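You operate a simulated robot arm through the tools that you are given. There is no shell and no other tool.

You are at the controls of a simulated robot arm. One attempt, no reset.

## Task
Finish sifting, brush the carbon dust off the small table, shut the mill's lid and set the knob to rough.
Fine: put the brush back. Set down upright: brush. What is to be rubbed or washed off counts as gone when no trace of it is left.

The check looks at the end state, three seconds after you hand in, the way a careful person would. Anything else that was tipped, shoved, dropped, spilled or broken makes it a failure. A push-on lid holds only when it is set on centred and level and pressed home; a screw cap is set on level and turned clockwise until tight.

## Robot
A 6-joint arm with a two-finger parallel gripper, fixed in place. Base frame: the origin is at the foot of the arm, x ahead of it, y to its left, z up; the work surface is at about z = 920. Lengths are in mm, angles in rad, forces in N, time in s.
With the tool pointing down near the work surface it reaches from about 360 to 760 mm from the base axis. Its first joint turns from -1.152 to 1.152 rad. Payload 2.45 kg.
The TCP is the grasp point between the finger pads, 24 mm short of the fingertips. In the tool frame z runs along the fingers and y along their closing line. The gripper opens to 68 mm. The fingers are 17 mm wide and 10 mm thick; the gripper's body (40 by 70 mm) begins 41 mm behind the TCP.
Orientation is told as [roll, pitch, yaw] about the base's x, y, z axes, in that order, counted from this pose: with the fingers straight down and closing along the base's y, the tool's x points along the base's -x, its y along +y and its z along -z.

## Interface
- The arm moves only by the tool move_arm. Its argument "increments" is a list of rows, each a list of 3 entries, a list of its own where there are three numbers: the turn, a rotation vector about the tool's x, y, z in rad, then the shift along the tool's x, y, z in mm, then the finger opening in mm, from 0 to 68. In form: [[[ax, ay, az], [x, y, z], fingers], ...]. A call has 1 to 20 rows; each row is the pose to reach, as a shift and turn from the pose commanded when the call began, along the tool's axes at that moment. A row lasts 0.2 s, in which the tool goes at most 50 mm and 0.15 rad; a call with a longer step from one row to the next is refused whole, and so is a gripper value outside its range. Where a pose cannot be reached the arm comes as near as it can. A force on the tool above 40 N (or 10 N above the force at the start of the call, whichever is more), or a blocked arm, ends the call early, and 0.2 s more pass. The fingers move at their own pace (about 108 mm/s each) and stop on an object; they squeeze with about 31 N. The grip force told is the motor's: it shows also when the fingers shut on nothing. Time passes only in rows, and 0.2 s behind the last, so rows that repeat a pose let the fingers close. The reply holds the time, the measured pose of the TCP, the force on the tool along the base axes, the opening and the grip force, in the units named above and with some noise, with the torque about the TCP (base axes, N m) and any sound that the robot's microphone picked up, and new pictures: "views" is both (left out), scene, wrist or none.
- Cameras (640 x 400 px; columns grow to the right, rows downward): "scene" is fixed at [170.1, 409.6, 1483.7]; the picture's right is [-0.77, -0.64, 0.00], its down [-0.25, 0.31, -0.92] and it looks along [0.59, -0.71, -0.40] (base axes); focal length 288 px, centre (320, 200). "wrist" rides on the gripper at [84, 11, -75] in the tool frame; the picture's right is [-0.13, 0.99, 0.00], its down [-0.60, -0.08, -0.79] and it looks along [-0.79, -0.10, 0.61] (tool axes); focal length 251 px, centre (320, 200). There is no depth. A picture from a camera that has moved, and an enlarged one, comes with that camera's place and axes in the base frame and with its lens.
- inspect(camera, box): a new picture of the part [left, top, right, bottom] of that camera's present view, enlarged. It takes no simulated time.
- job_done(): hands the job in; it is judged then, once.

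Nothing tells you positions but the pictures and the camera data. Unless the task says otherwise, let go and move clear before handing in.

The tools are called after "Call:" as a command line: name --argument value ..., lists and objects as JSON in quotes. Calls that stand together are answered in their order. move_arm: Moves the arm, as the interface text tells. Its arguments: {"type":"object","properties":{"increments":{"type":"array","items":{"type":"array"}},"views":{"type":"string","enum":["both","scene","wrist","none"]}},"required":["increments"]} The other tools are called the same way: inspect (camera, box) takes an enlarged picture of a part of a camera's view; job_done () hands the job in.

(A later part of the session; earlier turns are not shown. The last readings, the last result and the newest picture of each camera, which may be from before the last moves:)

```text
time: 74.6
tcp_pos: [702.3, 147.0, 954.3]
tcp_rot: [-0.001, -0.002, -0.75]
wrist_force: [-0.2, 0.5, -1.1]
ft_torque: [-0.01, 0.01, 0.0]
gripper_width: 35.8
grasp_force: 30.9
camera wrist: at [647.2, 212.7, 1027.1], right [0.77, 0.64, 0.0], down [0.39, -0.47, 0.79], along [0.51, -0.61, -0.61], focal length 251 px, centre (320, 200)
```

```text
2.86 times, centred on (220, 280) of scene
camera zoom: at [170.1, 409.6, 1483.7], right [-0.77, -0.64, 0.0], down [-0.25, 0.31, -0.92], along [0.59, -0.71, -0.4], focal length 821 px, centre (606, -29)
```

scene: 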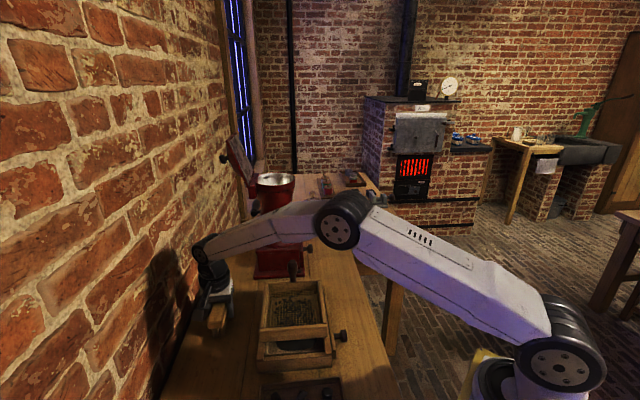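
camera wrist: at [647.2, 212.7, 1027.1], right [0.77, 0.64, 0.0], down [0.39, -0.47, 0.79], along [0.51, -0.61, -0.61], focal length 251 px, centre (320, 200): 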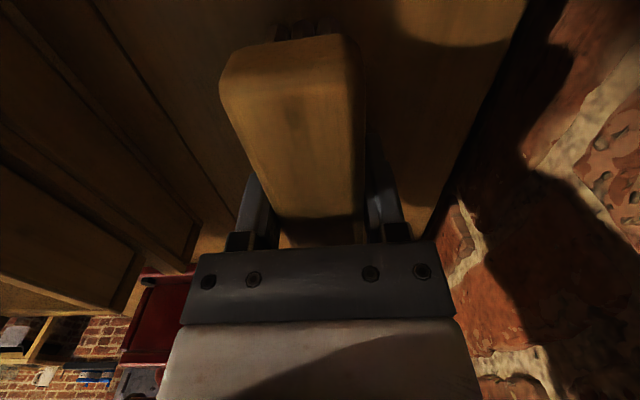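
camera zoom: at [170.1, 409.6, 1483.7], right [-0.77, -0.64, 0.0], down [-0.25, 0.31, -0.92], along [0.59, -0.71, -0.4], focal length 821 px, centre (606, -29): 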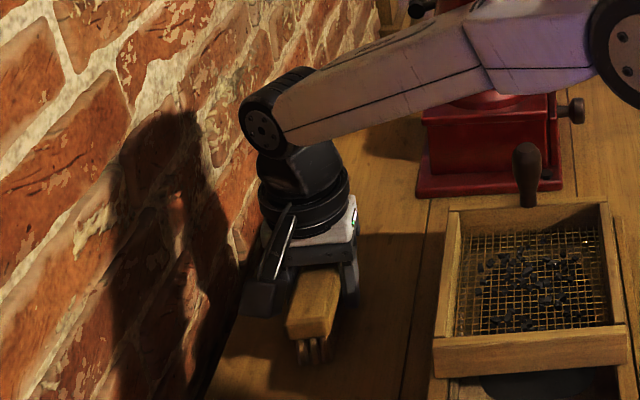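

No contact yet; it was about 953 last time. I'll keep easing down.

Call:
move_arm --increments '[[[0, 0, 0], [0, 0, 1], 22], [[0, 0, 0], [0, 0, 1], 22]]' --views "none"

Call:
move_arm --increments '[[[0, 0, 0], [0, 0, 1], 22], [[0, 0, 0], [0, 0, 1], 22]]' --views "none"

```text
time: 75.2
tcp_pos: [702.6, 148.5, 951.6]
tcp_rot: [0.0, -0.003, -0.751]
wrist_force: [-1.0, -0.2, -0.9]
ft_torque: [0.01, 0.02, 0.0]
gripper_width: 35.4
grasp_force: 31.2
```

```text
time: 75.8
tcp_pos: [702.3, 148.6, 953.3]
tcp_rot: [0.001, -0.002, -0.753]
wrist_force: [-0.7, -1.7, 4.3]
ft_torque: [-0.2, -0.06, -0.04]
gripper_width: 35.5
grasp_force: 31.5
```

It's touching at 4 N. I'll open gently and rise straight up.

Call:
move_arm --increments '[[[0, 0, 0], [0, 0, 0], 38], [[0, 0, 0], [0, 0, 0], 44], [[0, 0, 0], [0, 0, 0], 60], [[0, 0, 0], [0, 0, 0], 66], [[0, 0, 0], [0, 0, -20], 66], [[0, 0, 0], [0, 0, -60], 66], [[0, 0, 0], [30, 0, -100], 66], [[0, 0, 0], [65, 0, -140], 66], [[0, 0, 0], [65, 0, -180], 66], [[0, 0, 0], [65, 0, -190], 66]]' --views "both"

Call:
inspect --camera "scene" --box '[170, 250, 290, 360]'

Call:
inspect --camera "wrist" --box '[240, 0, 480, 150]'

```text
refused: row 8 steps farther than a row can; nothing moved
```

```text
3.64 times, centred on (230, 305) of scene
camera zoom: at [170.0, 409.5, 1483.7], right [-0.77, -0.64, 0.0], down [-0.25, 0.31, -0.92], along [0.59, -0.71, -0.4], focal length 1045 px, centre (647, -182)
```

zoom: 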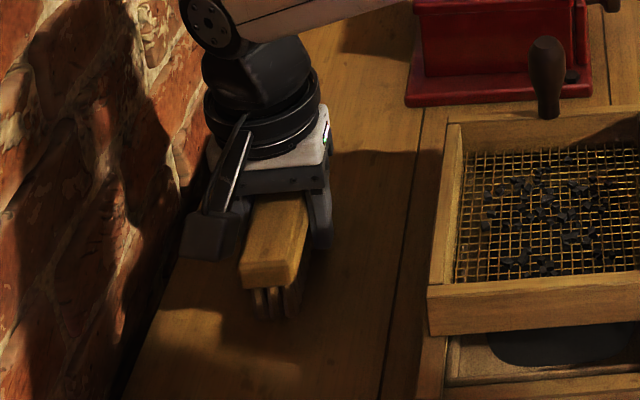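

```text
2.67 times, centred on (360, 75) of wrist
camera zoom: at [647.9, 213.1, 1025.6], right [0.77, 0.64, 0.0], down [0.39, -0.47, 0.79], along [0.51, -0.61, -0.61], focal length 670 px, centre (213, 533)
```

zoom: 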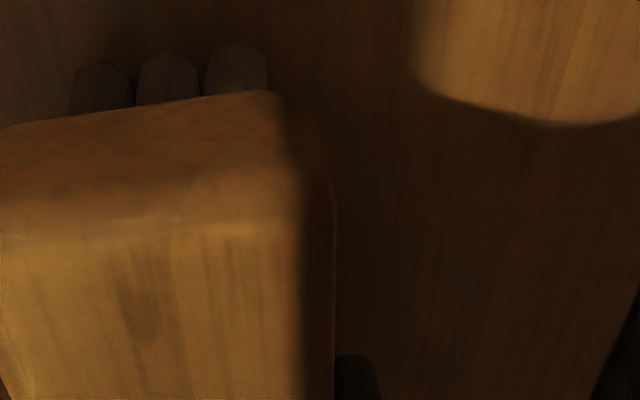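

One row was too long, so nothing moved. I'll resend with shorter steps.

Call:
move_arm --increments '[[[0, 0, 0], [0, 0, 0], 38], [[0, 0, 0], [0, 0, 0], 44], [[0, 0, 0], [0, 0, 0], 60], [[0, 0, 0], [0, 0, 0], 66], [[0, 0, 0], [0, 0, -20], 66], [[0, 0, 0], [0, 0, -60], 66], [[0, 0, 0], [20, 0, -100], 66], [[0, 0, 0], [40, 0, -140], 66], [[0, 0, 0], [65, 0, -180], 66], [[0, 0, 0], [65, 0, -190], 66]]' --views "both"

Call:
inspect --camera "scene" --box '[170, 250, 290, 360]'

Call:
inspect --camera "wrist" --box '[240, 0, 480, 150]'

```text
time: 78.0
tcp_pos: [653.0, 192.5, 1139.6]
tcp_rot: [0.002, -0.001, -0.752]
wrist_force: [0.3, 0.5, -0.2]
ft_torque: [0.02, 0.03, -0.02]
gripper_width: 66.1
grasp_force: 0.2
camera wrist: at [597.0, 256.8, 1213.4], right [0.77, 0.64, 0.0], down [0.39, -0.47, 0.79], along [0.51, -0.61, -0.61], focal length 251 px, centre (320, 200)
```

scene: 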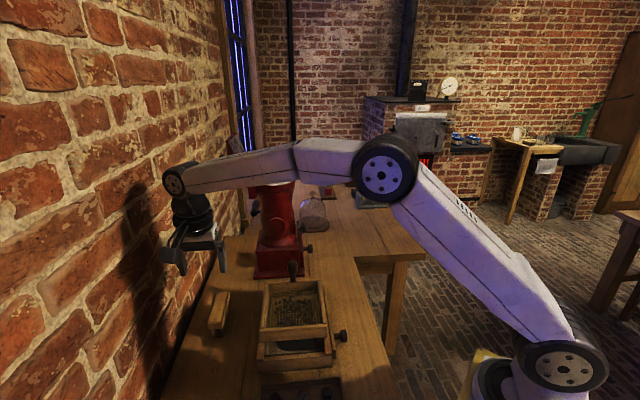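
wrist: 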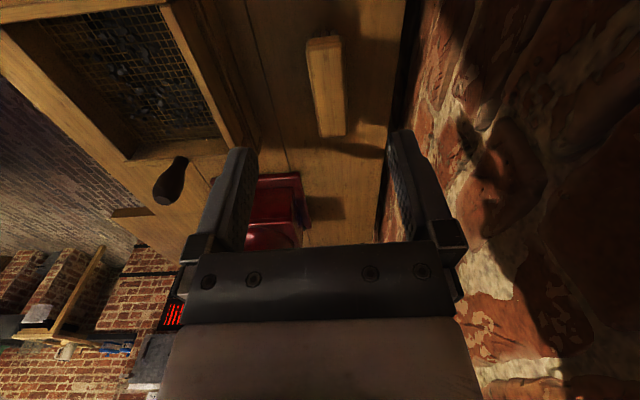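

```text
3.64 times, centred on (230, 305) of scene
camera zoom: at [170.1, 409.6, 1483.7], right [-0.77, -0.64, 0.0], down [-0.25, 0.31, -0.92], along [0.59, -0.71, -0.4], focal length 1045 px, centre (647, -182)
```

zoom: 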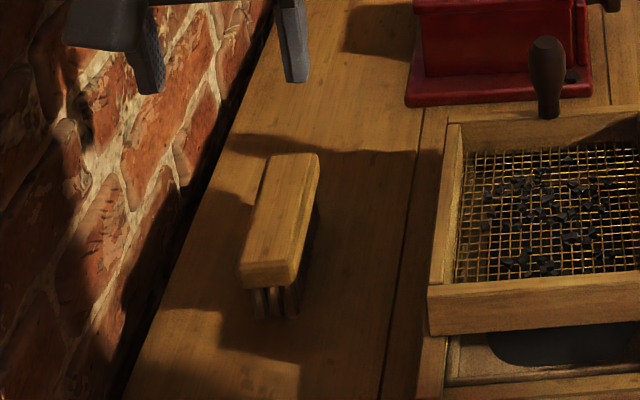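

```text
2.67 times, centred on (360, 75) of wrist
camera zoom: at [597.0, 256.8, 1213.4], right [0.77, 0.64, 0.0], down [0.39, -0.47, 0.79], along [0.51, -0.61, -0.61], focal length 670 px, centre (213, 533)
```

zoom: 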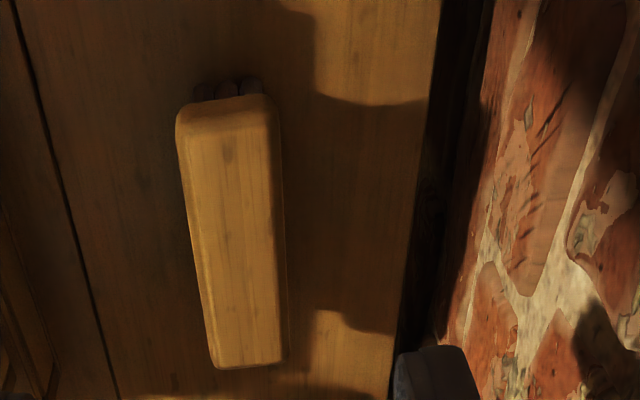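

The brush stands upright at its old place. Next is the mill's lid: I'll rise and tilt the tool forward along the table axis for a level look at it.

Call:
move_arm --increments '[[[0, 0, 0], [0, 0, -45], 40], [[0, 0, 0], [0, 0, -90], 40], [[0, -0.1, 0], [-15, -10, -130], 40], [[0, -0.2, 0], [-35, -20, -160], 40], [[0, -0.3, 0], [-55, -30, -185], 40], [[0, -0.42, 0], [-75, -40, -200], 40], [[0, -0.54, 0], [-95, -50, -210], 40], [[0, -0.66, 0], [-110, -57, -210], 40], [[0, -0.785, 0], [-122, -57, -210], 40], [[0, -0.785, 0], [-122, -57, -210], 40]]' --views "both"

```text
time: 80.2
tcp_pos: [704.9, 67.1, 1350.7]
tcp_rot: [0.002, -0.789, -0.752]
wrist_force: [-1.3, -0.1, -0.2]
ft_torque: [0.02, -0.02, -0.02]
gripper_width: 39.8
grasp_force: 0.1
camera wrist: at [628.5, 150.3, 1343.4], right [0.74, 0.66, 0.09], down [-0.15, 0.04, 0.99], along [0.65, -0.75, 0.13], focal length 251 px, centre (320, 200)
```

scene: 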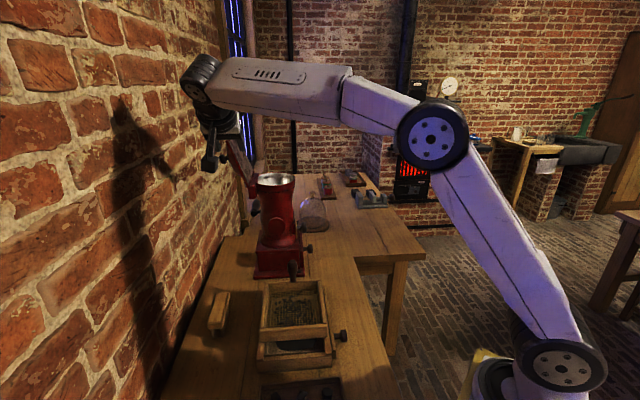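
wrist: 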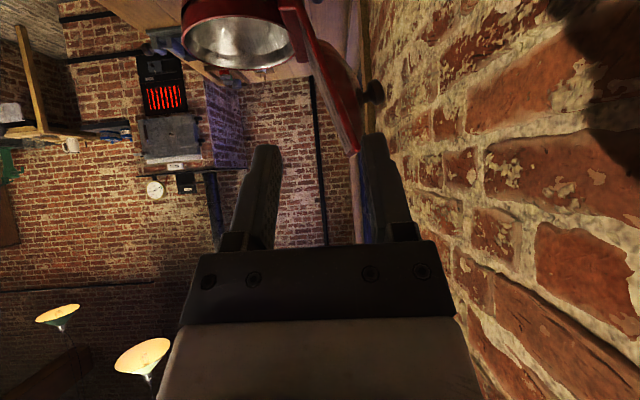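

This view shows the rim, the lid plate edge-on and the lid's knob well. I'll zoom in to measure.

Call:
inspect --camera "wrist" --box '[160, 0, 420, 170]'

Call:
inspect --camera "scene" --box '[200, 110, 320, 260]'

```text
2.35 times, centred on (290, 85) of wrist
camera zoom: at [628.5, 150.3, 1343.4], right [0.74, 0.66, 0.09], down [-0.15, 0.04, 0.99], along [0.65, -0.75, 0.13], focal length 592 px, centre (391, 471)
```

zoom: 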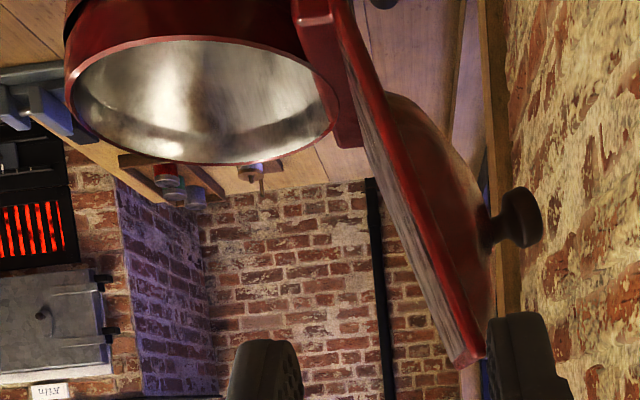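

```text
2.67 times, centred on (260, 185) of scene
camera zoom: at [170.1, 409.6, 1483.7], right [-0.77, -0.64, 0.0], down [-0.25, 0.31, -0.92], along [0.59, -0.71, -0.4], focal length 767 px, centre (480, 240)
```

zoom: 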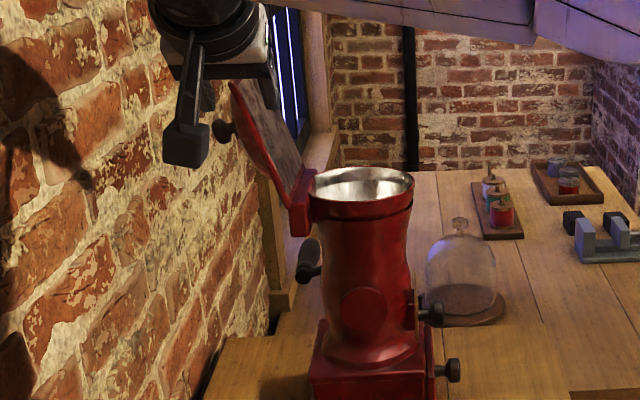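

From two views I place the rim centre at (763, -110, 1208), the hinge on the wall side near b = -526 (b being the table's cross axis) at z 1208, and the lid leaning back about 18°. I'll close the fingers, tip the tool to near horizontal and line up on the wall side of the lid's near edge.

Call:
move_arm --increments '[[[0, -0.1, 0], [1, 8, 9], 0], [[0, -0.2, 0], [1, 15, 18], 0], [[0, -0.3, 0], [2, 23, 27], 0], [[0, -0.4, 0], [3, 30, 36], 0], [[0, -0.51, 0], [3.7, 37.7, 45], 0], [[0, -0.51, 0], [3.7, 37.7, 45], 0]]' --views "both"

Call:
inspect --camera "wrist" --box '[160, 0, 480, 240]'

Call:
inspect --camera "scene" --box '[160, 30, 320, 230]'

```text
time: 81.6
tcp_pos: [751.0, 77.1, 1317.6]
tcp_rot: [0.003, -1.299, -0.754]
wrist_force: [0.8, -0.4, 0.2]
ft_torque: [-0.01, 0.0, 0.0]
gripper_width: 0.1
grasp_force: 23.9
camera wrist: at [687.9, 147.8, 1255.9], right [0.7, 0.7, 0.12], down [-0.49, 0.35, 0.8], along [0.51, -0.62, 0.59], focal length 251 px, centre (320, 200)
```

scene: 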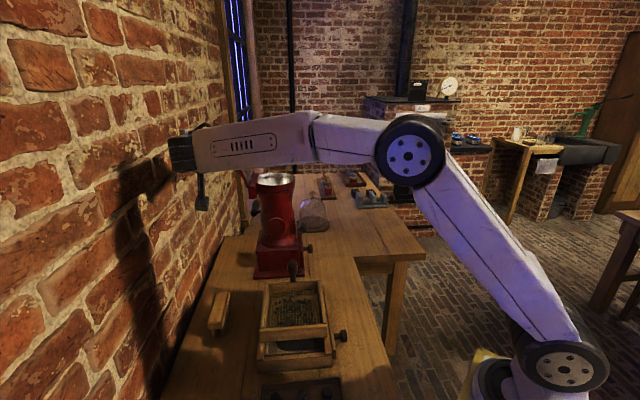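
wrist: 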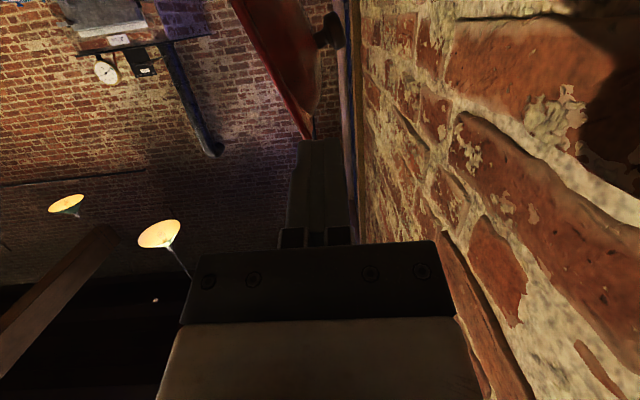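

```text
1.67 times, centred on (320, 120) of wrist
camera zoom: at [687.9, 147.8, 1255.9], right [0.7, 0.7, 0.12], down [-0.49, 0.35, 0.8], along [0.51, -0.62, 0.59], focal length 419 px, centre (320, 333)
```

zoom: 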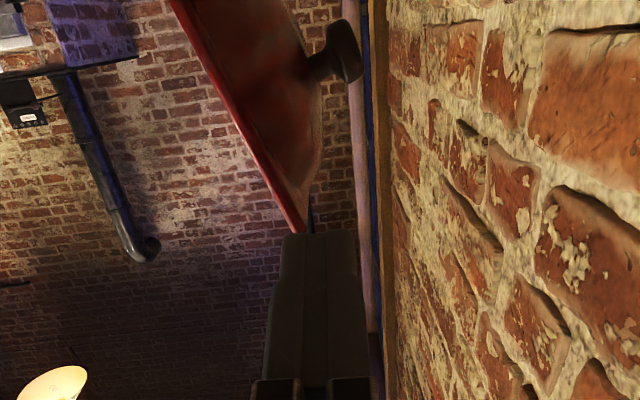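

```text
2.00 times, centred on (240, 130) of scene
camera zoom: at [170.1, 409.6, 1483.7], right [-0.77, -0.64, 0.0], down [-0.25, 0.31, -0.92], along [0.59, -0.71, -0.4], focal length 575 px, centre (480, 340)
```

zoom: 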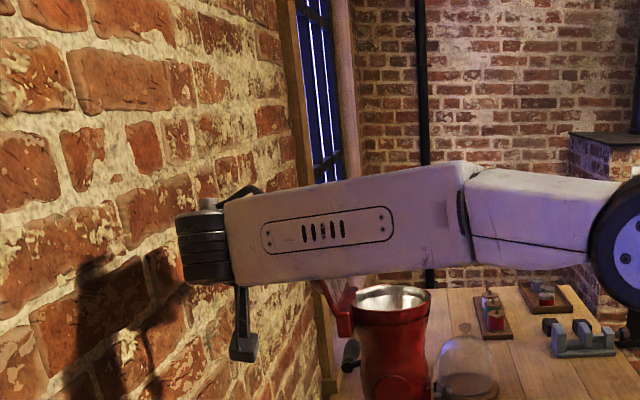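

The lid's near top corner is at (810, -5, 1335). I'll slide the closed fingers forward along the wall side of the lid, keeping clear of its back.

Call:
move_arm --increments '[[[0, 0, 0], [0, 7, 0], 0], [[0, 0, 0], [-6.7, 7, 24.1], 0], [[0, 0, 0], [-13.4, 7, 48.2], 0], [[0, 0, 0], [-19, 7, 68.4], 0], [[0, 0, 0], [-25.5, 7, 91.5], 0], [[0, 0, 0], [-25.5, 7, 91.5], 0]]' --views "both"

Call:
inspect --camera "wrist" --box '[160, 0, 480, 240]'

Call:
inspect --camera "scene" --box '[200, 100, 320, 250]'

```text
time: 83.0
tcp_pos: [824.5, 16.5, 1316.7]
tcp_rot: [0.0, -1.295, -0.75]
wrist_force: [-0.4, -0.5, 0.1]
ft_torque: [0.03, -0.01, -0.01]
gripper_width: 0.1
grasp_force: 23.4
camera wrist: at [761.9, 87.6, 1254.6], right [0.7, 0.7, 0.12], down [-0.49, 0.35, 0.8], along [0.51, -0.62, 0.59], focal length 251 px, centre (320, 200)
```

scene: 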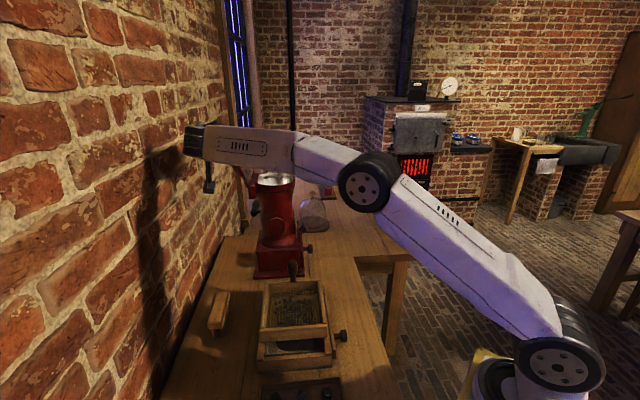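
wrist: 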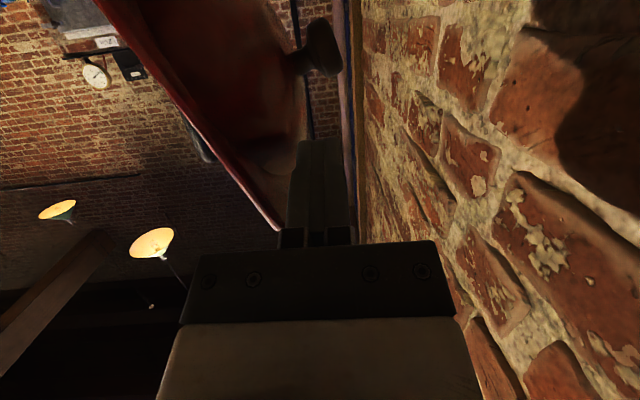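

```text
1.67 times, centred on (320, 120) of wrist
camera zoom: at [761.9, 87.6, 1254.6], right [0.7, 0.7, 0.12], down [-0.49, 0.35, 0.8], along [0.51, -0.62, 0.59], focal length 419 px, centre (320, 333)
```

zoom: 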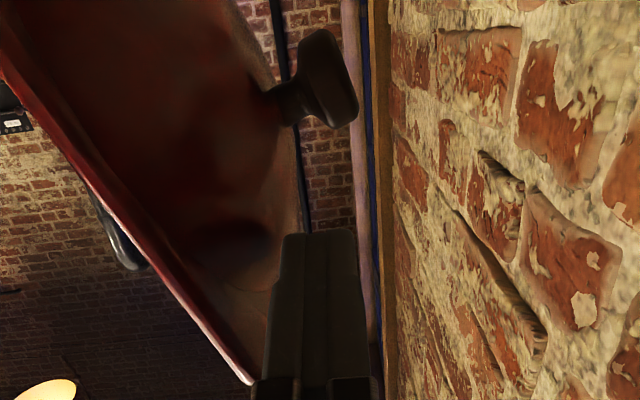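

```text
2.67 times, centred on (260, 175) of scene
camera zoom: at [170.1, 409.6, 1483.7], right [-0.77, -0.64, 0.0], down [-0.25, 0.31, -0.92], along [0.59, -0.71, -0.4], focal length 767 px, centre (480, 267)
```

zoom: 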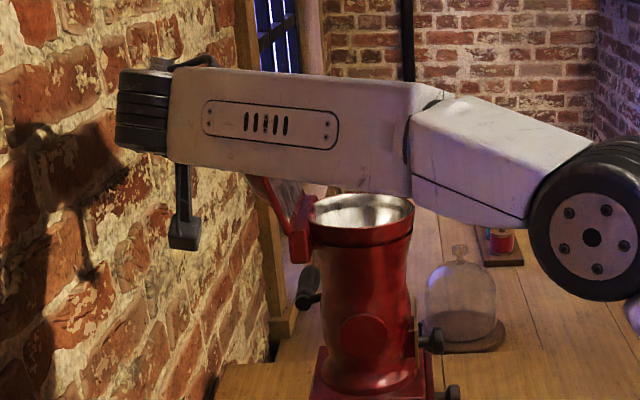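

The fingers are behind the lid plate near its top. I'll push it slowly over the arc towards vertical and watch the force.

Call:
move_arm --increments '[[[0, 0, 0], [2, -10, 1], 0], [[0, 0, 0], [4, -20, 1], 0], [[0, 0, 0], [4, -30, 1], 0], [[0, 0, 0], [2, -40, 0], 0], [[0, 0, 0], [0, -50, 0], 0], [[0, 0, 0], [-2, -60, -0.5], 0], [[0, 0, 0], [-2, -70, -0.5], 0]]' --views "both"

Call:
inspect --camera "scene" --box '[200, 100, 320, 250]'

```text
time: 84.6
tcp_pos: [776.5, -32.6, 1321.4]
tcp_rot: [0.016, -1.3, -0.766]
wrist_force: [-24.5, 21.9, 19.1]
ft_torque: [-0.14, 0.17, -0.33]
gripper_width: 0.0
grasp_force: 23.3
camera wrist: at [713.3, 39.1, 1259.5], right [0.7, 0.7, 0.13], down [-0.5, 0.35, 0.79], along [0.51, -0.62, 0.59], focal length 251 px, centre (320, 200)
```

scene: 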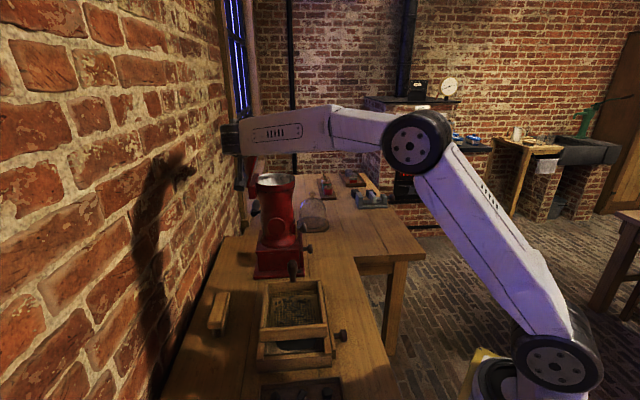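
wrist: 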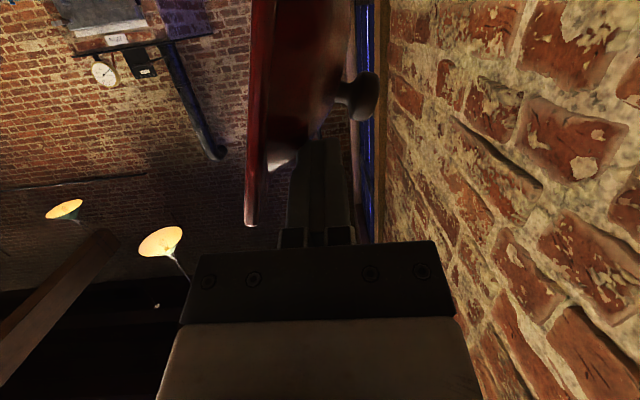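

```text
2.67 times, centred on (260, 175) of scene
camera zoom: at [168.5, 410.5, 1483.6], right [-0.77, -0.64, 0.0], down [-0.25, 0.3, -0.92], along [0.59, -0.71, -0.4], focal length 767 px, centre (480, 267)
```

zoom: 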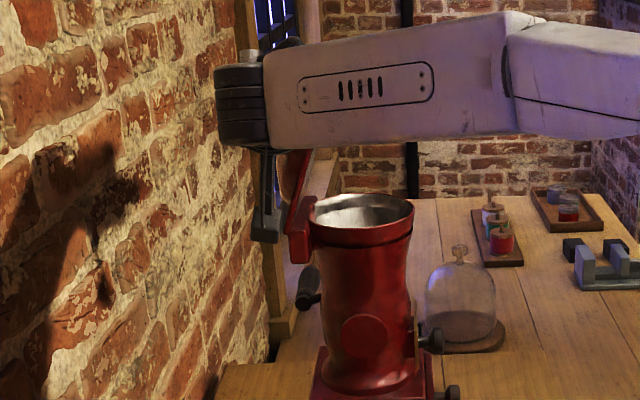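

The lid is nearly vertical, but the fingertips press on the dome along their own axis at about 33 N. I'll back off a few millimetres to relieve that before going on.

Call:
move_arm --increments '[[[0, 0, 0], [1, 0, -3.5], 0], [[0, 0, 0], [1.9, 0, -7], 0], [[0, 0, 0], [1.9, 0, -7], 0]]' --views "wrist"

Call:
inspect --camera "wrist" --box '[200, 0, 440, 260]'

```text
time: 85.4
tcp_pos: [773.2, -30.0, 1317.1]
tcp_rot: [-0.007, -1.295, -0.745]
wrist_force: [-0.1, 0.1, -0.4]
ft_torque: [-0.02, -0.03, 0.01]
gripper_width: 0.0
grasp_force: 23.4
camera wrist: at [709.2, 42.0, 1255.7], right [0.7, 0.7, 0.12], down [-0.49, 0.35, 0.8], along [0.52, -0.62, 0.59], focal length 251 px, centre (320, 200)
```

wrist: 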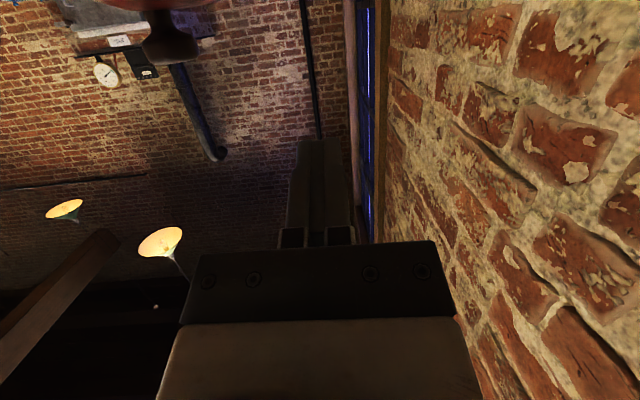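

```text
1.54 times, centred on (320, 130) of wrist
camera zoom: at [709.2, 42.0, 1255.7], right [0.7, 0.7, 0.12], down [-0.49, 0.35, 0.8], along [0.52, -0.62, 0.59], focal length 387 px, centre (320, 308)
```

zoom: 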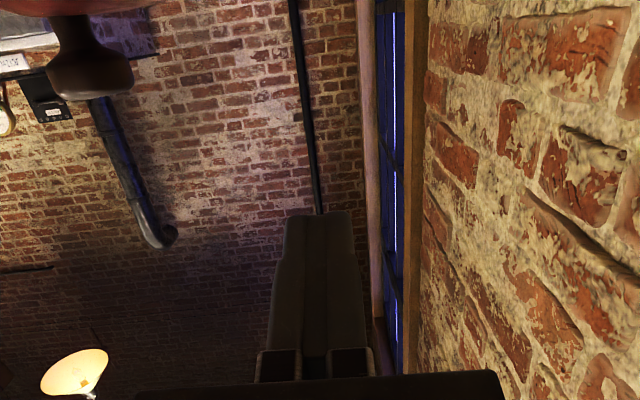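

The lid went past vertical and swung shut; its knob now points up. I'll check it from the scene camera.

Call:
inspect --camera "scene" --box '[220, 130, 330, 290]'

Call:
inspect --camera "scene" --box '[240, 150, 310, 210]'

```text
2.50 times, centred on (275, 210) of scene
camera zoom: at [170.1, 409.6, 1483.7], right [-0.77, -0.64, 0.0], down [-0.25, 0.31, -0.92], along [0.59, -0.71, -0.4], focal length 719 px, centre (432, 175)
```

zoom: 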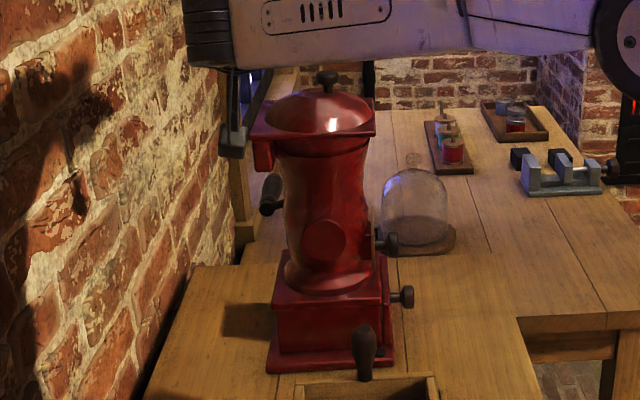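

```text
6.67 times, centred on (275, 180) of scene
camera zoom: at [170.1, 409.6, 1483.7], right [-0.77, -0.64, 0.0], down [-0.25, 0.31, -0.92], along [0.59, -0.71, -0.4], focal length 1916 px, centre (620, 333)
```

zoom: 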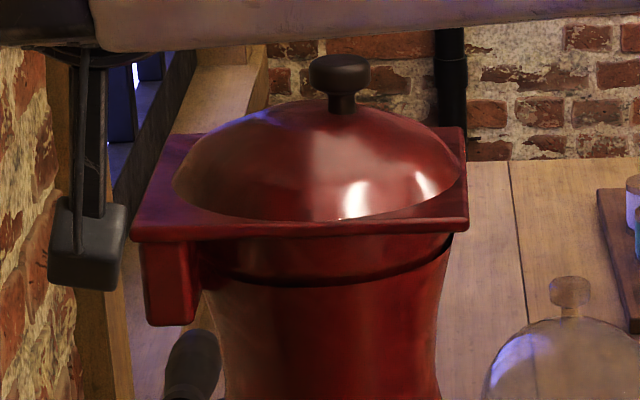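

The lid is shut and level. I'll press gently on its knob with the closed fingers to make sure it is home.

Call:
move_arm --increments '[[[0, 0, 0], [-10, 0, 0], 0], [[0, 0, 0], [-13, -32, 12], 0], [[0, 0, 0], [-16, -63, 24], 0], [[0, 0, 0], [-20.2, -63, 36.6], 0], [[0, 0, 0], [-5, -63, 39], 0], [[0, 0, 0], [10, -63, 43], 0], [[0, 0, 0], [10, -63, 43], 0]]' --views "both"

Call:
inspect --camera "scene" --box '[220, 110, 330, 220]'

```text
time: 87.0
tcp_pos: [758.8, -103.5, 1296.1]
tcp_rot: [0.0, -1.298, -0.752]
wrist_force: [0.3, 0.0, -0.3]
ft_torque: [0.0, -0.04, 0.0]
gripper_width: 0.0
grasp_force: 23.7
camera wrist: at [695.1, -30.6, 1234.6], right [0.7, 0.7, 0.12], down [-0.49, 0.35, 0.8], along [0.51, -0.62, 0.59], focal length 251 px, centre (320, 200)
```

scene: 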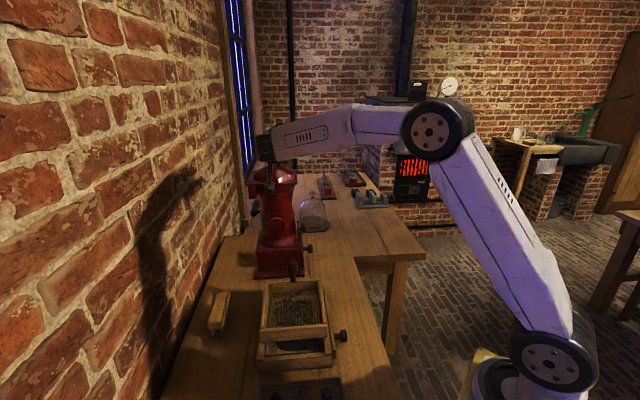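
wrist: 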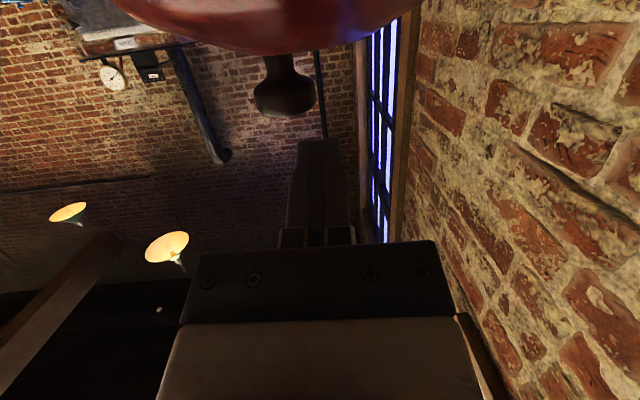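

```text
3.64 times, centred on (275, 165) of scene
camera zoom: at [170.1, 409.6, 1483.7], right [-0.77, -0.64, 0.0], down [-0.25, 0.31, -0.92], along [0.59, -0.71, -0.4], focal length 1045 px, centre (484, 327)
```

zoom: 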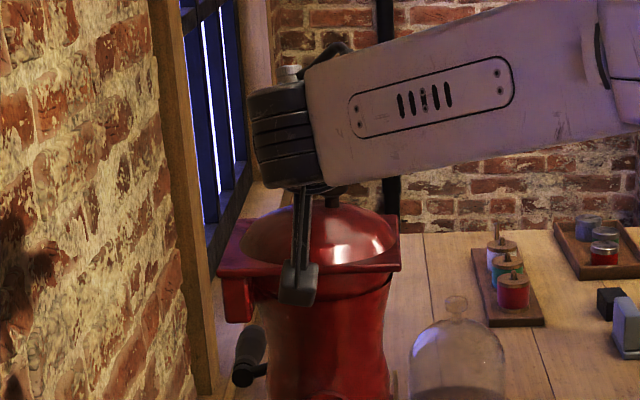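

The fingers are just above the lid's knob. I'll lower in small steps until I feel it.

Call:
move_arm --increments '[[[0, 0, 0], [5, -6, 1.3], 0], [[0, 0, 0], [10, -6, 2.7], 0], [[0, 0, 0], [14, -6, 3.8], 0], [[0, 0, 0], [16, -6, 4.3], 0], [[0, 0, 0], [16, -6, 4.3], 0]]' --views "none"

Call:
move_arm --increments '[[[0, 0, 0], [1, 0, 0.3], 0], [[0, 0, 0], [2, 0, 0.5], 0], [[0, 0, 0], [2, 0, 0.5], 0]]' --views "wrist"

```text
time: 88.2
tcp_pos: [753.6, -106.7, 1281.6]
tcp_rot: [0.002, -1.3, -0.755]
wrist_force: [-1.5, -0.7, 8.5]
ft_torque: [-0.14, -0.1, 0.08]
gripper_width: 0.0
grasp_force: 23.3
```

```text
time: 89.0
tcp_pos: [753.6, -106.4, 1281.4]
tcp_rot: [0.016, -1.303, -0.765]
wrist_force: [6.1, -3.2, 21.7]
ft_torque: [-0.35, -0.41, 0.32]
gripper_width: 0.0
grasp_force: 23.2
camera wrist: at [691.5, -34.8, 1219.4], right [0.7, 0.7, 0.13], down [-0.5, 0.35, 0.79], along [0.51, -0.62, 0.6], focal length 251 px, centre (320, 200)
```

wrist: 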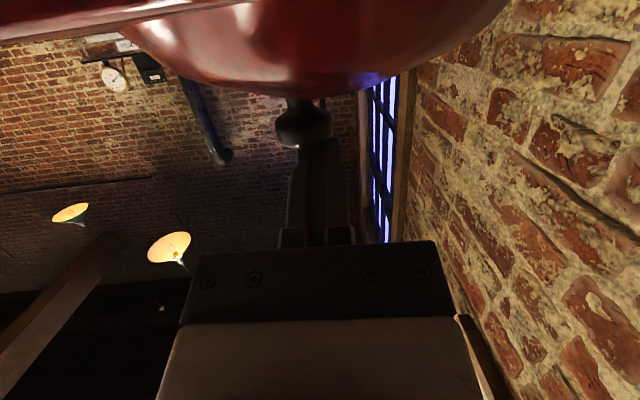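

The lid took 22 N without moving, so it is home. I'll lift off, back out, and bring the tool upright for the dial.

Call:
move_arm --increments '[[[0, 0, 0], [-15, 0, -4], 0], [[0, 0, 0], [-29, 0, -8], 0], [[0, 0, 0], [-17, 0, -50], 0], [[0, 0.13, 0], [-5, 0, -95], 0], [[0, 0.26, 0], [6, 0, -140], 0], [[0, 0.39, 0], [17, 0, -185], 20], [[0, 0.52, 0], [24.7, 0, -200.7], 40], [[0, 0.65, 0], [24.7, 0, -200.7], 60], [[0, 0.78, 0], [24.7, 0, -200.7], 60], [[0, 0.78, 0], [24.7, 0, -200.7], 60]]' --views "both"

```text
time: 91.2
tcp_pos: [607.0, 30.5, 1310.3]
tcp_rot: [-0.001, -0.516, -0.751]
wrist_force: [0.0, 1.0, 0.6]
ft_torque: [0.01, 0.02, -0.02]
gripper_width: 60.0
grasp_force: 0.0
camera wrist: at [533.2, 112.9, 1332.6], right [0.76, 0.65, 0.06], down [0.05, -0.15, 0.99], along [0.65, -0.75, -0.14], focal length 251 px, centre (320, 200)
```

scene: 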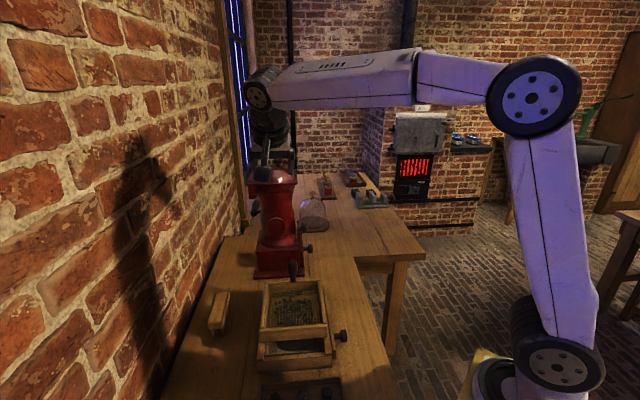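
wrist: 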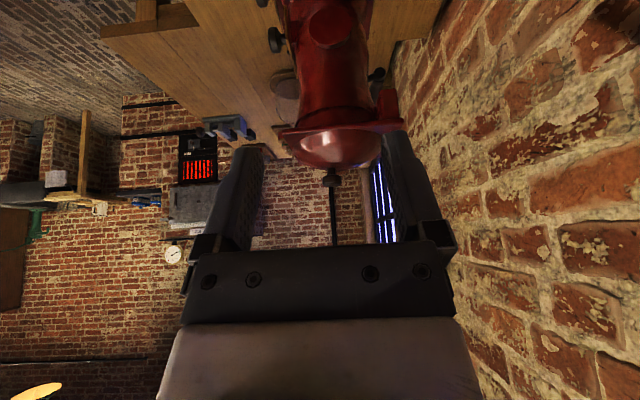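

The lid is seated. Now I'll swing round so the tool faces the mill's dial, staying well back from the mill.

Call:
move_arm --increments '[[[-0.069, 0, -0.121], [-3, -16, 8], 60], [[-0.138, 0, -0.243], [-6, -32, 16], 60], [[-0.206, 0, -0.364], [-10, -48, 24], 60], [[-0.275, 0, -0.486], [-13, -65, 32], 60], [[-0.344, 0, -0.607], [-16, -81, 40], 60], [[-0.413, 0, -0.729], [-19, -97, 48], 60], [[-0.482, 0, -0.85], [-22, -113, 57], 60], [[-0.551, 0, -0.972], [-25, -129, 65], 60], [[-0.619, 0, -1.093], [-29, -145, 73], 60], [[-0.688, 0, -1.215], [-32, -162, 81], 60], [[-0.757, 0, -1.336], [-35, -177.7, 89], 60], [[-0.757, 0, -1.336], [-35, -177.7, 89], 60]]' --views "both"

```text
time: 93.8
tcp_pos: [543.0, -149.7, 1251.6]
tcp_rot: [-0.002, -0.516, 0.786]
wrist_force: [0.8, -0.8, -0.3]
ft_torque: [0.06, -0.04, 0.04]
gripper_width: 59.8
grasp_force: 0.1
camera wrist: at [456.0, -221.6, 1273.9], right [-0.62, 0.78, 0.06], down [0.15, 0.04, 0.99], along [0.77, 0.62, -0.14], focal length 251 px, centre (320, 200)
```

scene: 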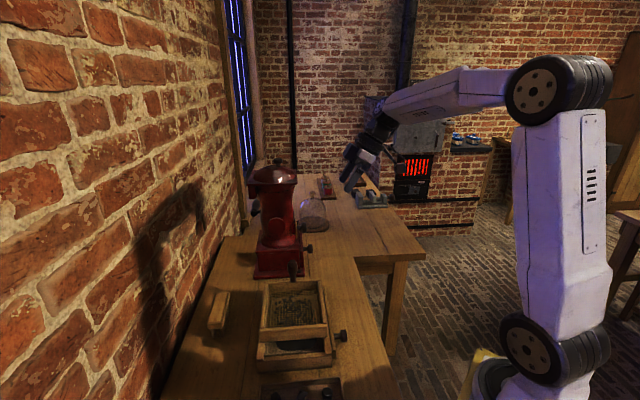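
wrist: 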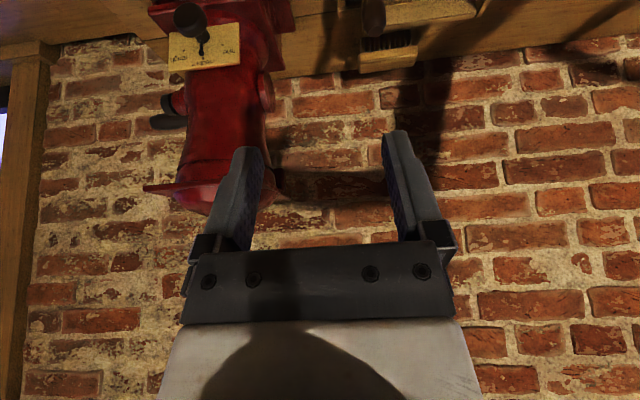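

The dial is visible at the upper left. I'll zoom in on it.

Call:
inspect --camera "wrist" --box '[140, 0, 270, 90]'

```text
4.44 times, centred on (205, 45) of wrist
camera zoom: at [456.0, -221.6, 1273.9], right [-0.62, 0.78, 0.06], down [0.15, 0.04, 0.99], along [0.77, 0.62, -0.14], focal length 1118 px, centre (831, 889)
```

zoom: 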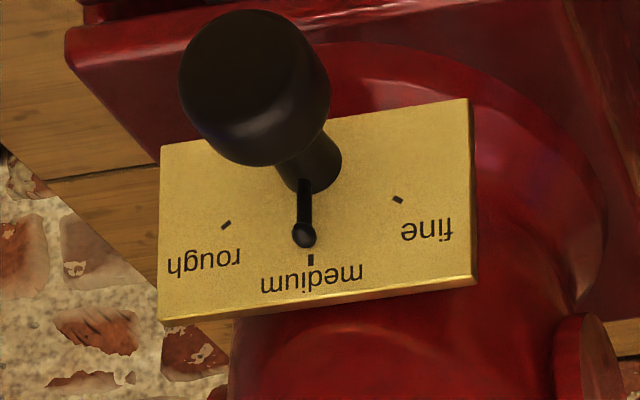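

The dial knob is at about (722, -170, 1036) with its axis square to the plate. Rough is 60° clockwise from medium, on the side away from the sieve. I'll move to a pre-grasp pose in front of it.

Call:
move_arm --increments '[[[0, -0.09, 0], [8, -20, 30], 60], [[0, -0.18, 0], [16, -41, 61], 60], [[0, -0.27, 0], [25, -61, 91], 60], [[0, -0.35, 0], [33, -82, 122], 60], [[0, -0.44, 0], [41, -102, 152], 60], [[0, -0.531, 0], [49.2, -122.5, 182.5], 60], [[0, -0.531, 0], [49.2, -122.5, 182.5], 60]]' --views "both"

Call:
inspect --camera "wrist" --box '[200, 0, 460, 240]'

Call:
inspect --camera "scene" --box '[240, 150, 400, 300]'

```text
time: 95.4
tcp_pos: [663.0, -203.4, 1065.1]
tcp_rot: [-0.002, -1.047, 0.787]
wrist_force: [-0.1, -0.1, -0.2]
ft_torque: [-0.02, 0.01, -0.02]
gripper_width: 59.9
grasp_force: 0.0
camera wrist: at [577.9, -272.0, 1028.4], right [-0.65, 0.75, 0.11], down [-0.22, -0.33, 0.92], along [0.72, 0.58, 0.38], focal length 251 px, centre (320, 200)
```

scene: 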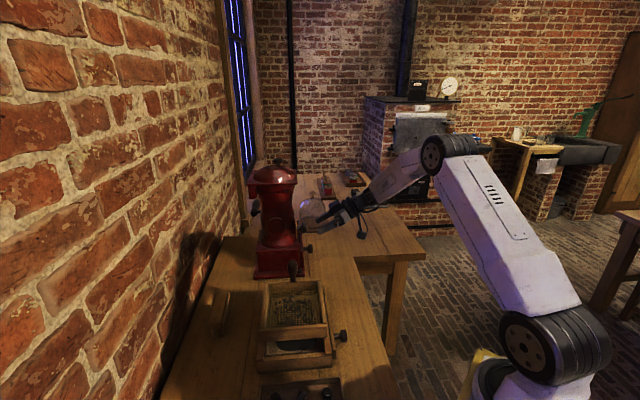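
wrist: 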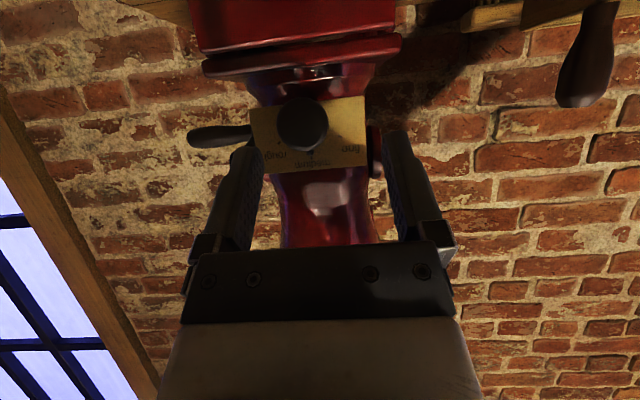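

```text
1.67 times, centred on (330, 120) of wrist
camera zoom: at [577.9, -272.0, 1028.4], right [-0.65, 0.75, 0.11], down [-0.22, -0.33, 0.92], along [0.72, 0.58, 0.38], focal length 419 px, centre (303, 333)
```

zoom: 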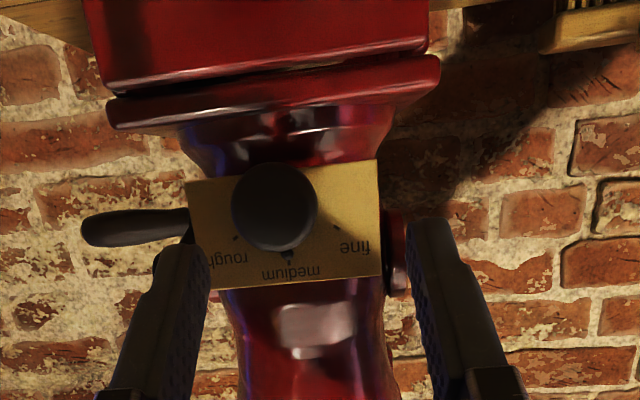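

```text
2.67 times, centred on (320, 225) of scene
camera zoom: at [170.1, 409.6, 1483.7], right [-0.77, -0.64, 0.0], down [-0.25, 0.31, -0.92], along [0.59, -0.71, -0.4], focal length 767 px, centre (320, 133)
```

zoom: 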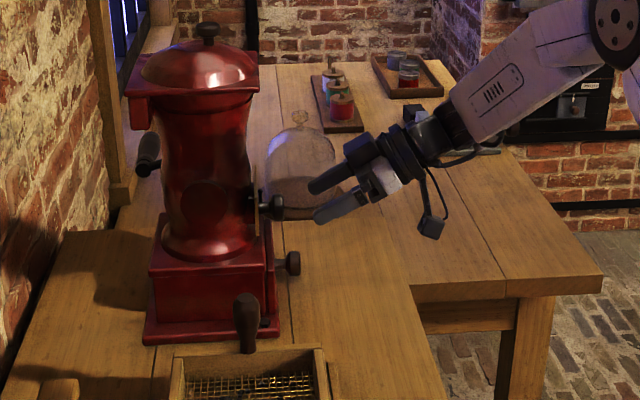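

From four views the knob centre comes to (712, -171.5, 1043), with a diameter of about 32 mm. I'll level the tool to 15° below horizontal and pre-roll it 30° the other way, so the 60° turn stays centred.

Call:
move_arm --increments '[[[0.04, -0.051, -0.097], [2, -1, 0.4], 60], [[0.08, -0.102, -0.194], [4, -2, 0.8], 60], [[0.12, -0.153, -0.291], [5, -3, 1], 60], [[0.16, -0.205, -0.388], [7, -4, 1.5], 60], [[0.2008, -0.2558, -0.485], [8.2, -4.1, 1.7], 60], [[0.2008, -0.2558, -0.485], [8.2, -4.1, 1.7], 60]]' --views "both"

Call:
inspect --camera "wrist" --box '[180, 0, 460, 240]'

Call:
inspect --camera "scene" --box '[250, 180, 390, 300]'

```text
time: 96.8
tcp_pos: [663.6, -210.1, 1058.5]
tcp_rot: [-1.151, -0.991, 1.866]
wrist_force: [-0.3, -0.3, -1.2]
ft_torque: [0.01, -0.03, -0.02]
gripper_width: 60.0
grasp_force: 0.0
camera wrist: at [609.9, -292.4, 998.2], right [-0.63, 0.68, -0.39], down [-0.66, -0.2, 0.72], along [0.41, 0.71, 0.57], focal length 251 px, centre (320, 200)
```

scene: 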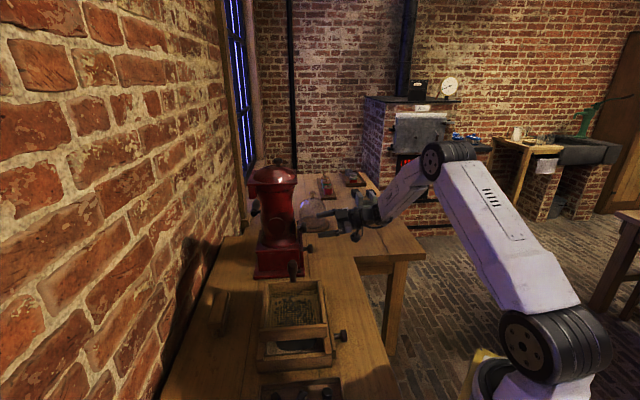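
wrist: 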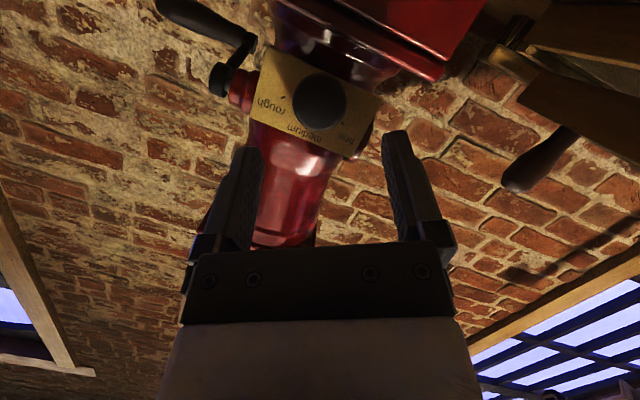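

```text
1.67 times, centred on (320, 120) of wrist
camera zoom: at [609.9, -292.4, 998.2], right [-0.63, 0.68, -0.39], down [-0.66, -0.2, 0.72], along [0.41, 0.71, 0.57], focal length 419 px, centre (320, 333)
```

zoom: 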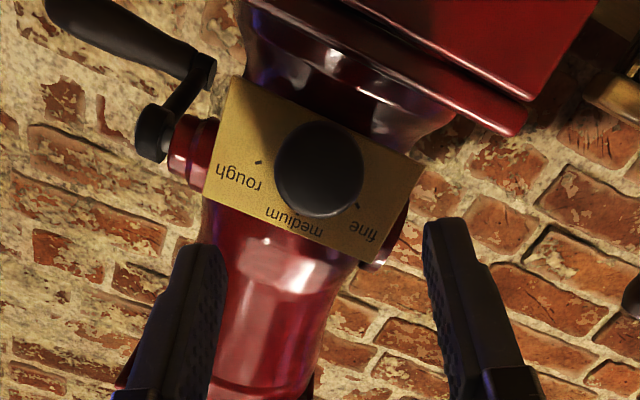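

```text
3.33 times, centred on (320, 240) of scene
camera zoom: at [170.1, 409.6, 1483.7], right [-0.77, -0.64, 0.0], down [-0.25, 0.31, -0.92], along [0.59, -0.71, -0.4], focal length 958 px, centre (320, 67)
```

zoom: 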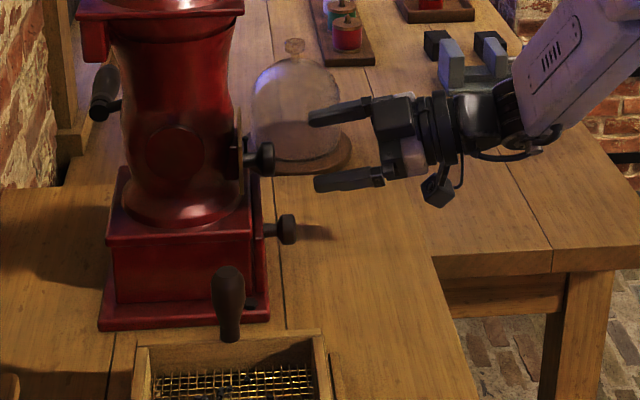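

The knob is centred between the fingers. I'll advance along the tool axis to surround it.

Call:
move_arm --increments '[[[0, 0, 0], [0, 1, 20], 56], [[0, 0, 0], [0.4, 1.7, 40], 56], [[0, 0, 0], [0.4, 1.7, 52], 56], [[0, 0, 0], [0.4, 1.7, 60], 56], [[0, 0, 0], [0.4, 1.7, 60], 56]]' --views "both"

Call:
inspect --camera "wrist" --box '[180, 40, 460, 260]'

Call:
inspect --camera "scene" --box '[250, 180, 390, 300]'

```text
time: 98.0
tcp_pos: [708.3, -172.4, 1043.0]
tcp_rot: [-1.151, -0.99, 1.864]
wrist_force: [0.1, -0.2, 0.0]
ft_torque: [-0.04, -0.01, 0.0]
gripper_width: 55.8
grasp_force: 0.1
camera wrist: at [655.6, -254.9, 981.9], right [-0.63, 0.68, -0.39], down [-0.66, -0.2, 0.72], along [0.41, 0.71, 0.57], focal length 251 px, centre (320, 200)
```

scene: 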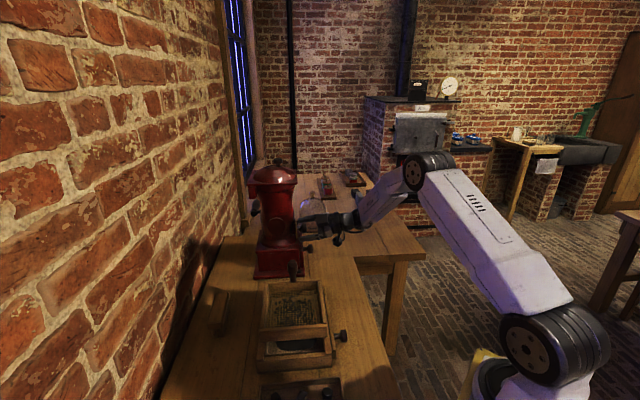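
wrist: 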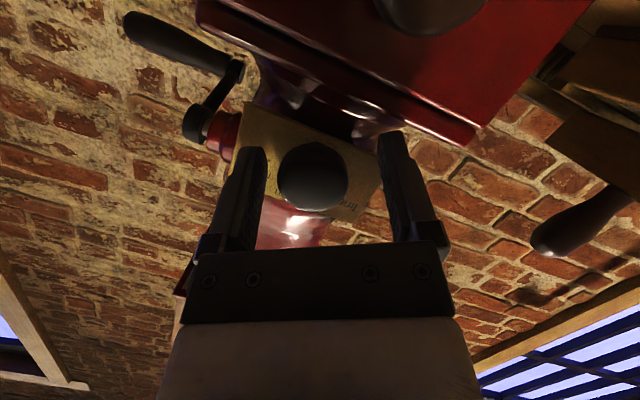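

```text
1.82 times, centred on (320, 150) of wrist
camera zoom: at [655.6, -254.9, 981.9], right [-0.63, 0.68, -0.39], down [-0.66, -0.2, 0.72], along [0.41, 0.71, 0.57], focal length 457 px, centre (320, 291)
```

zoom: 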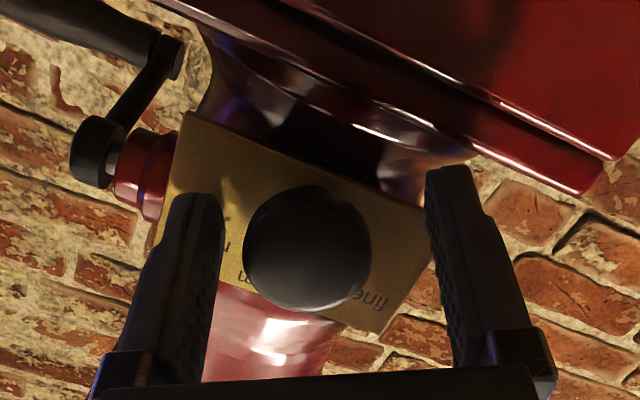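

```text
3.33 times, centred on (320, 240) of scene
camera zoom: at [170.1, 409.6, 1483.7], right [-0.77, -0.64, 0.0], down [-0.25, 0.31, -0.92], along [0.59, -0.71, -0.4], focal length 958 px, centre (320, 67)
```

zoom: 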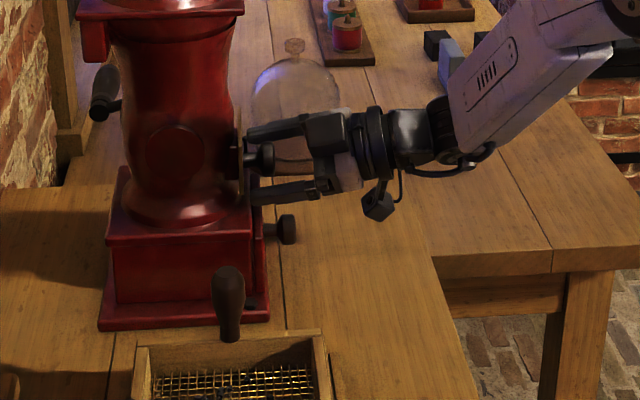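

The knob is between the finger pads. I'll close on it.

Call:
move_arm --increments '[[[0, 0, 0], [0, 0, 0], 40], [[0, 0, 0], [0, 0, 0], 30], [[0, 0, 0], [0, 0, 0], 16], [[0, 0, 0], [0, 0, 0], 16]]' --views "wrist"

Call:
inspect --camera "wrist" --box '[180, 40, 460, 260]'

```text
time: 99.0
tcp_pos: [710.4, -174.5, 1044.0]
tcp_rot: [-1.159, -0.985, 1.867]
wrist_force: [20.3, -10.6, 13.3]
ft_torque: [-0.3, 0.34, -0.54]
gripper_width: 32.7
grasp_force: 44.8
camera wrist: at [657.2, -256.6, 984.4], right [-0.62, 0.68, -0.39], down [-0.67, -0.2, 0.72], along [0.41, 0.71, 0.57], focal length 251 px, centre (320, 200)
```

wrist: 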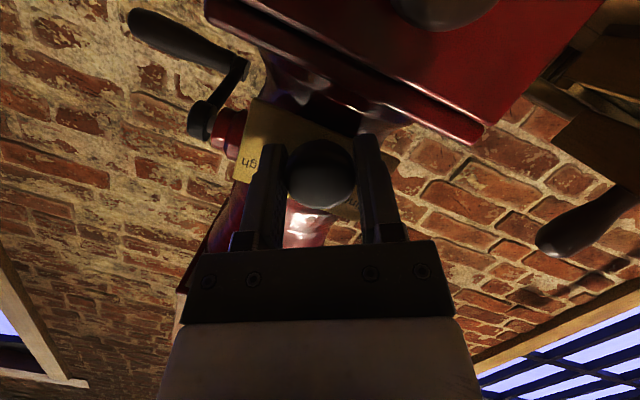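

```text
1.82 times, centred on (320, 150) of wrist
camera zoom: at [657.2, -256.6, 984.4], right [-0.62, 0.68, -0.39], down [-0.67, -0.2, 0.72], along [0.41, 0.71, 0.57], focal length 457 px, centre (320, 291)
```

zoom: 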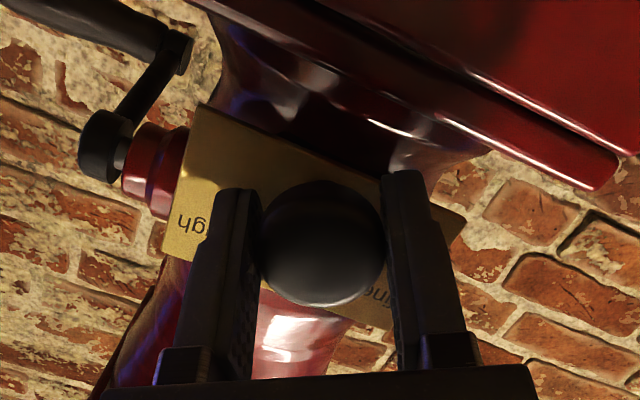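

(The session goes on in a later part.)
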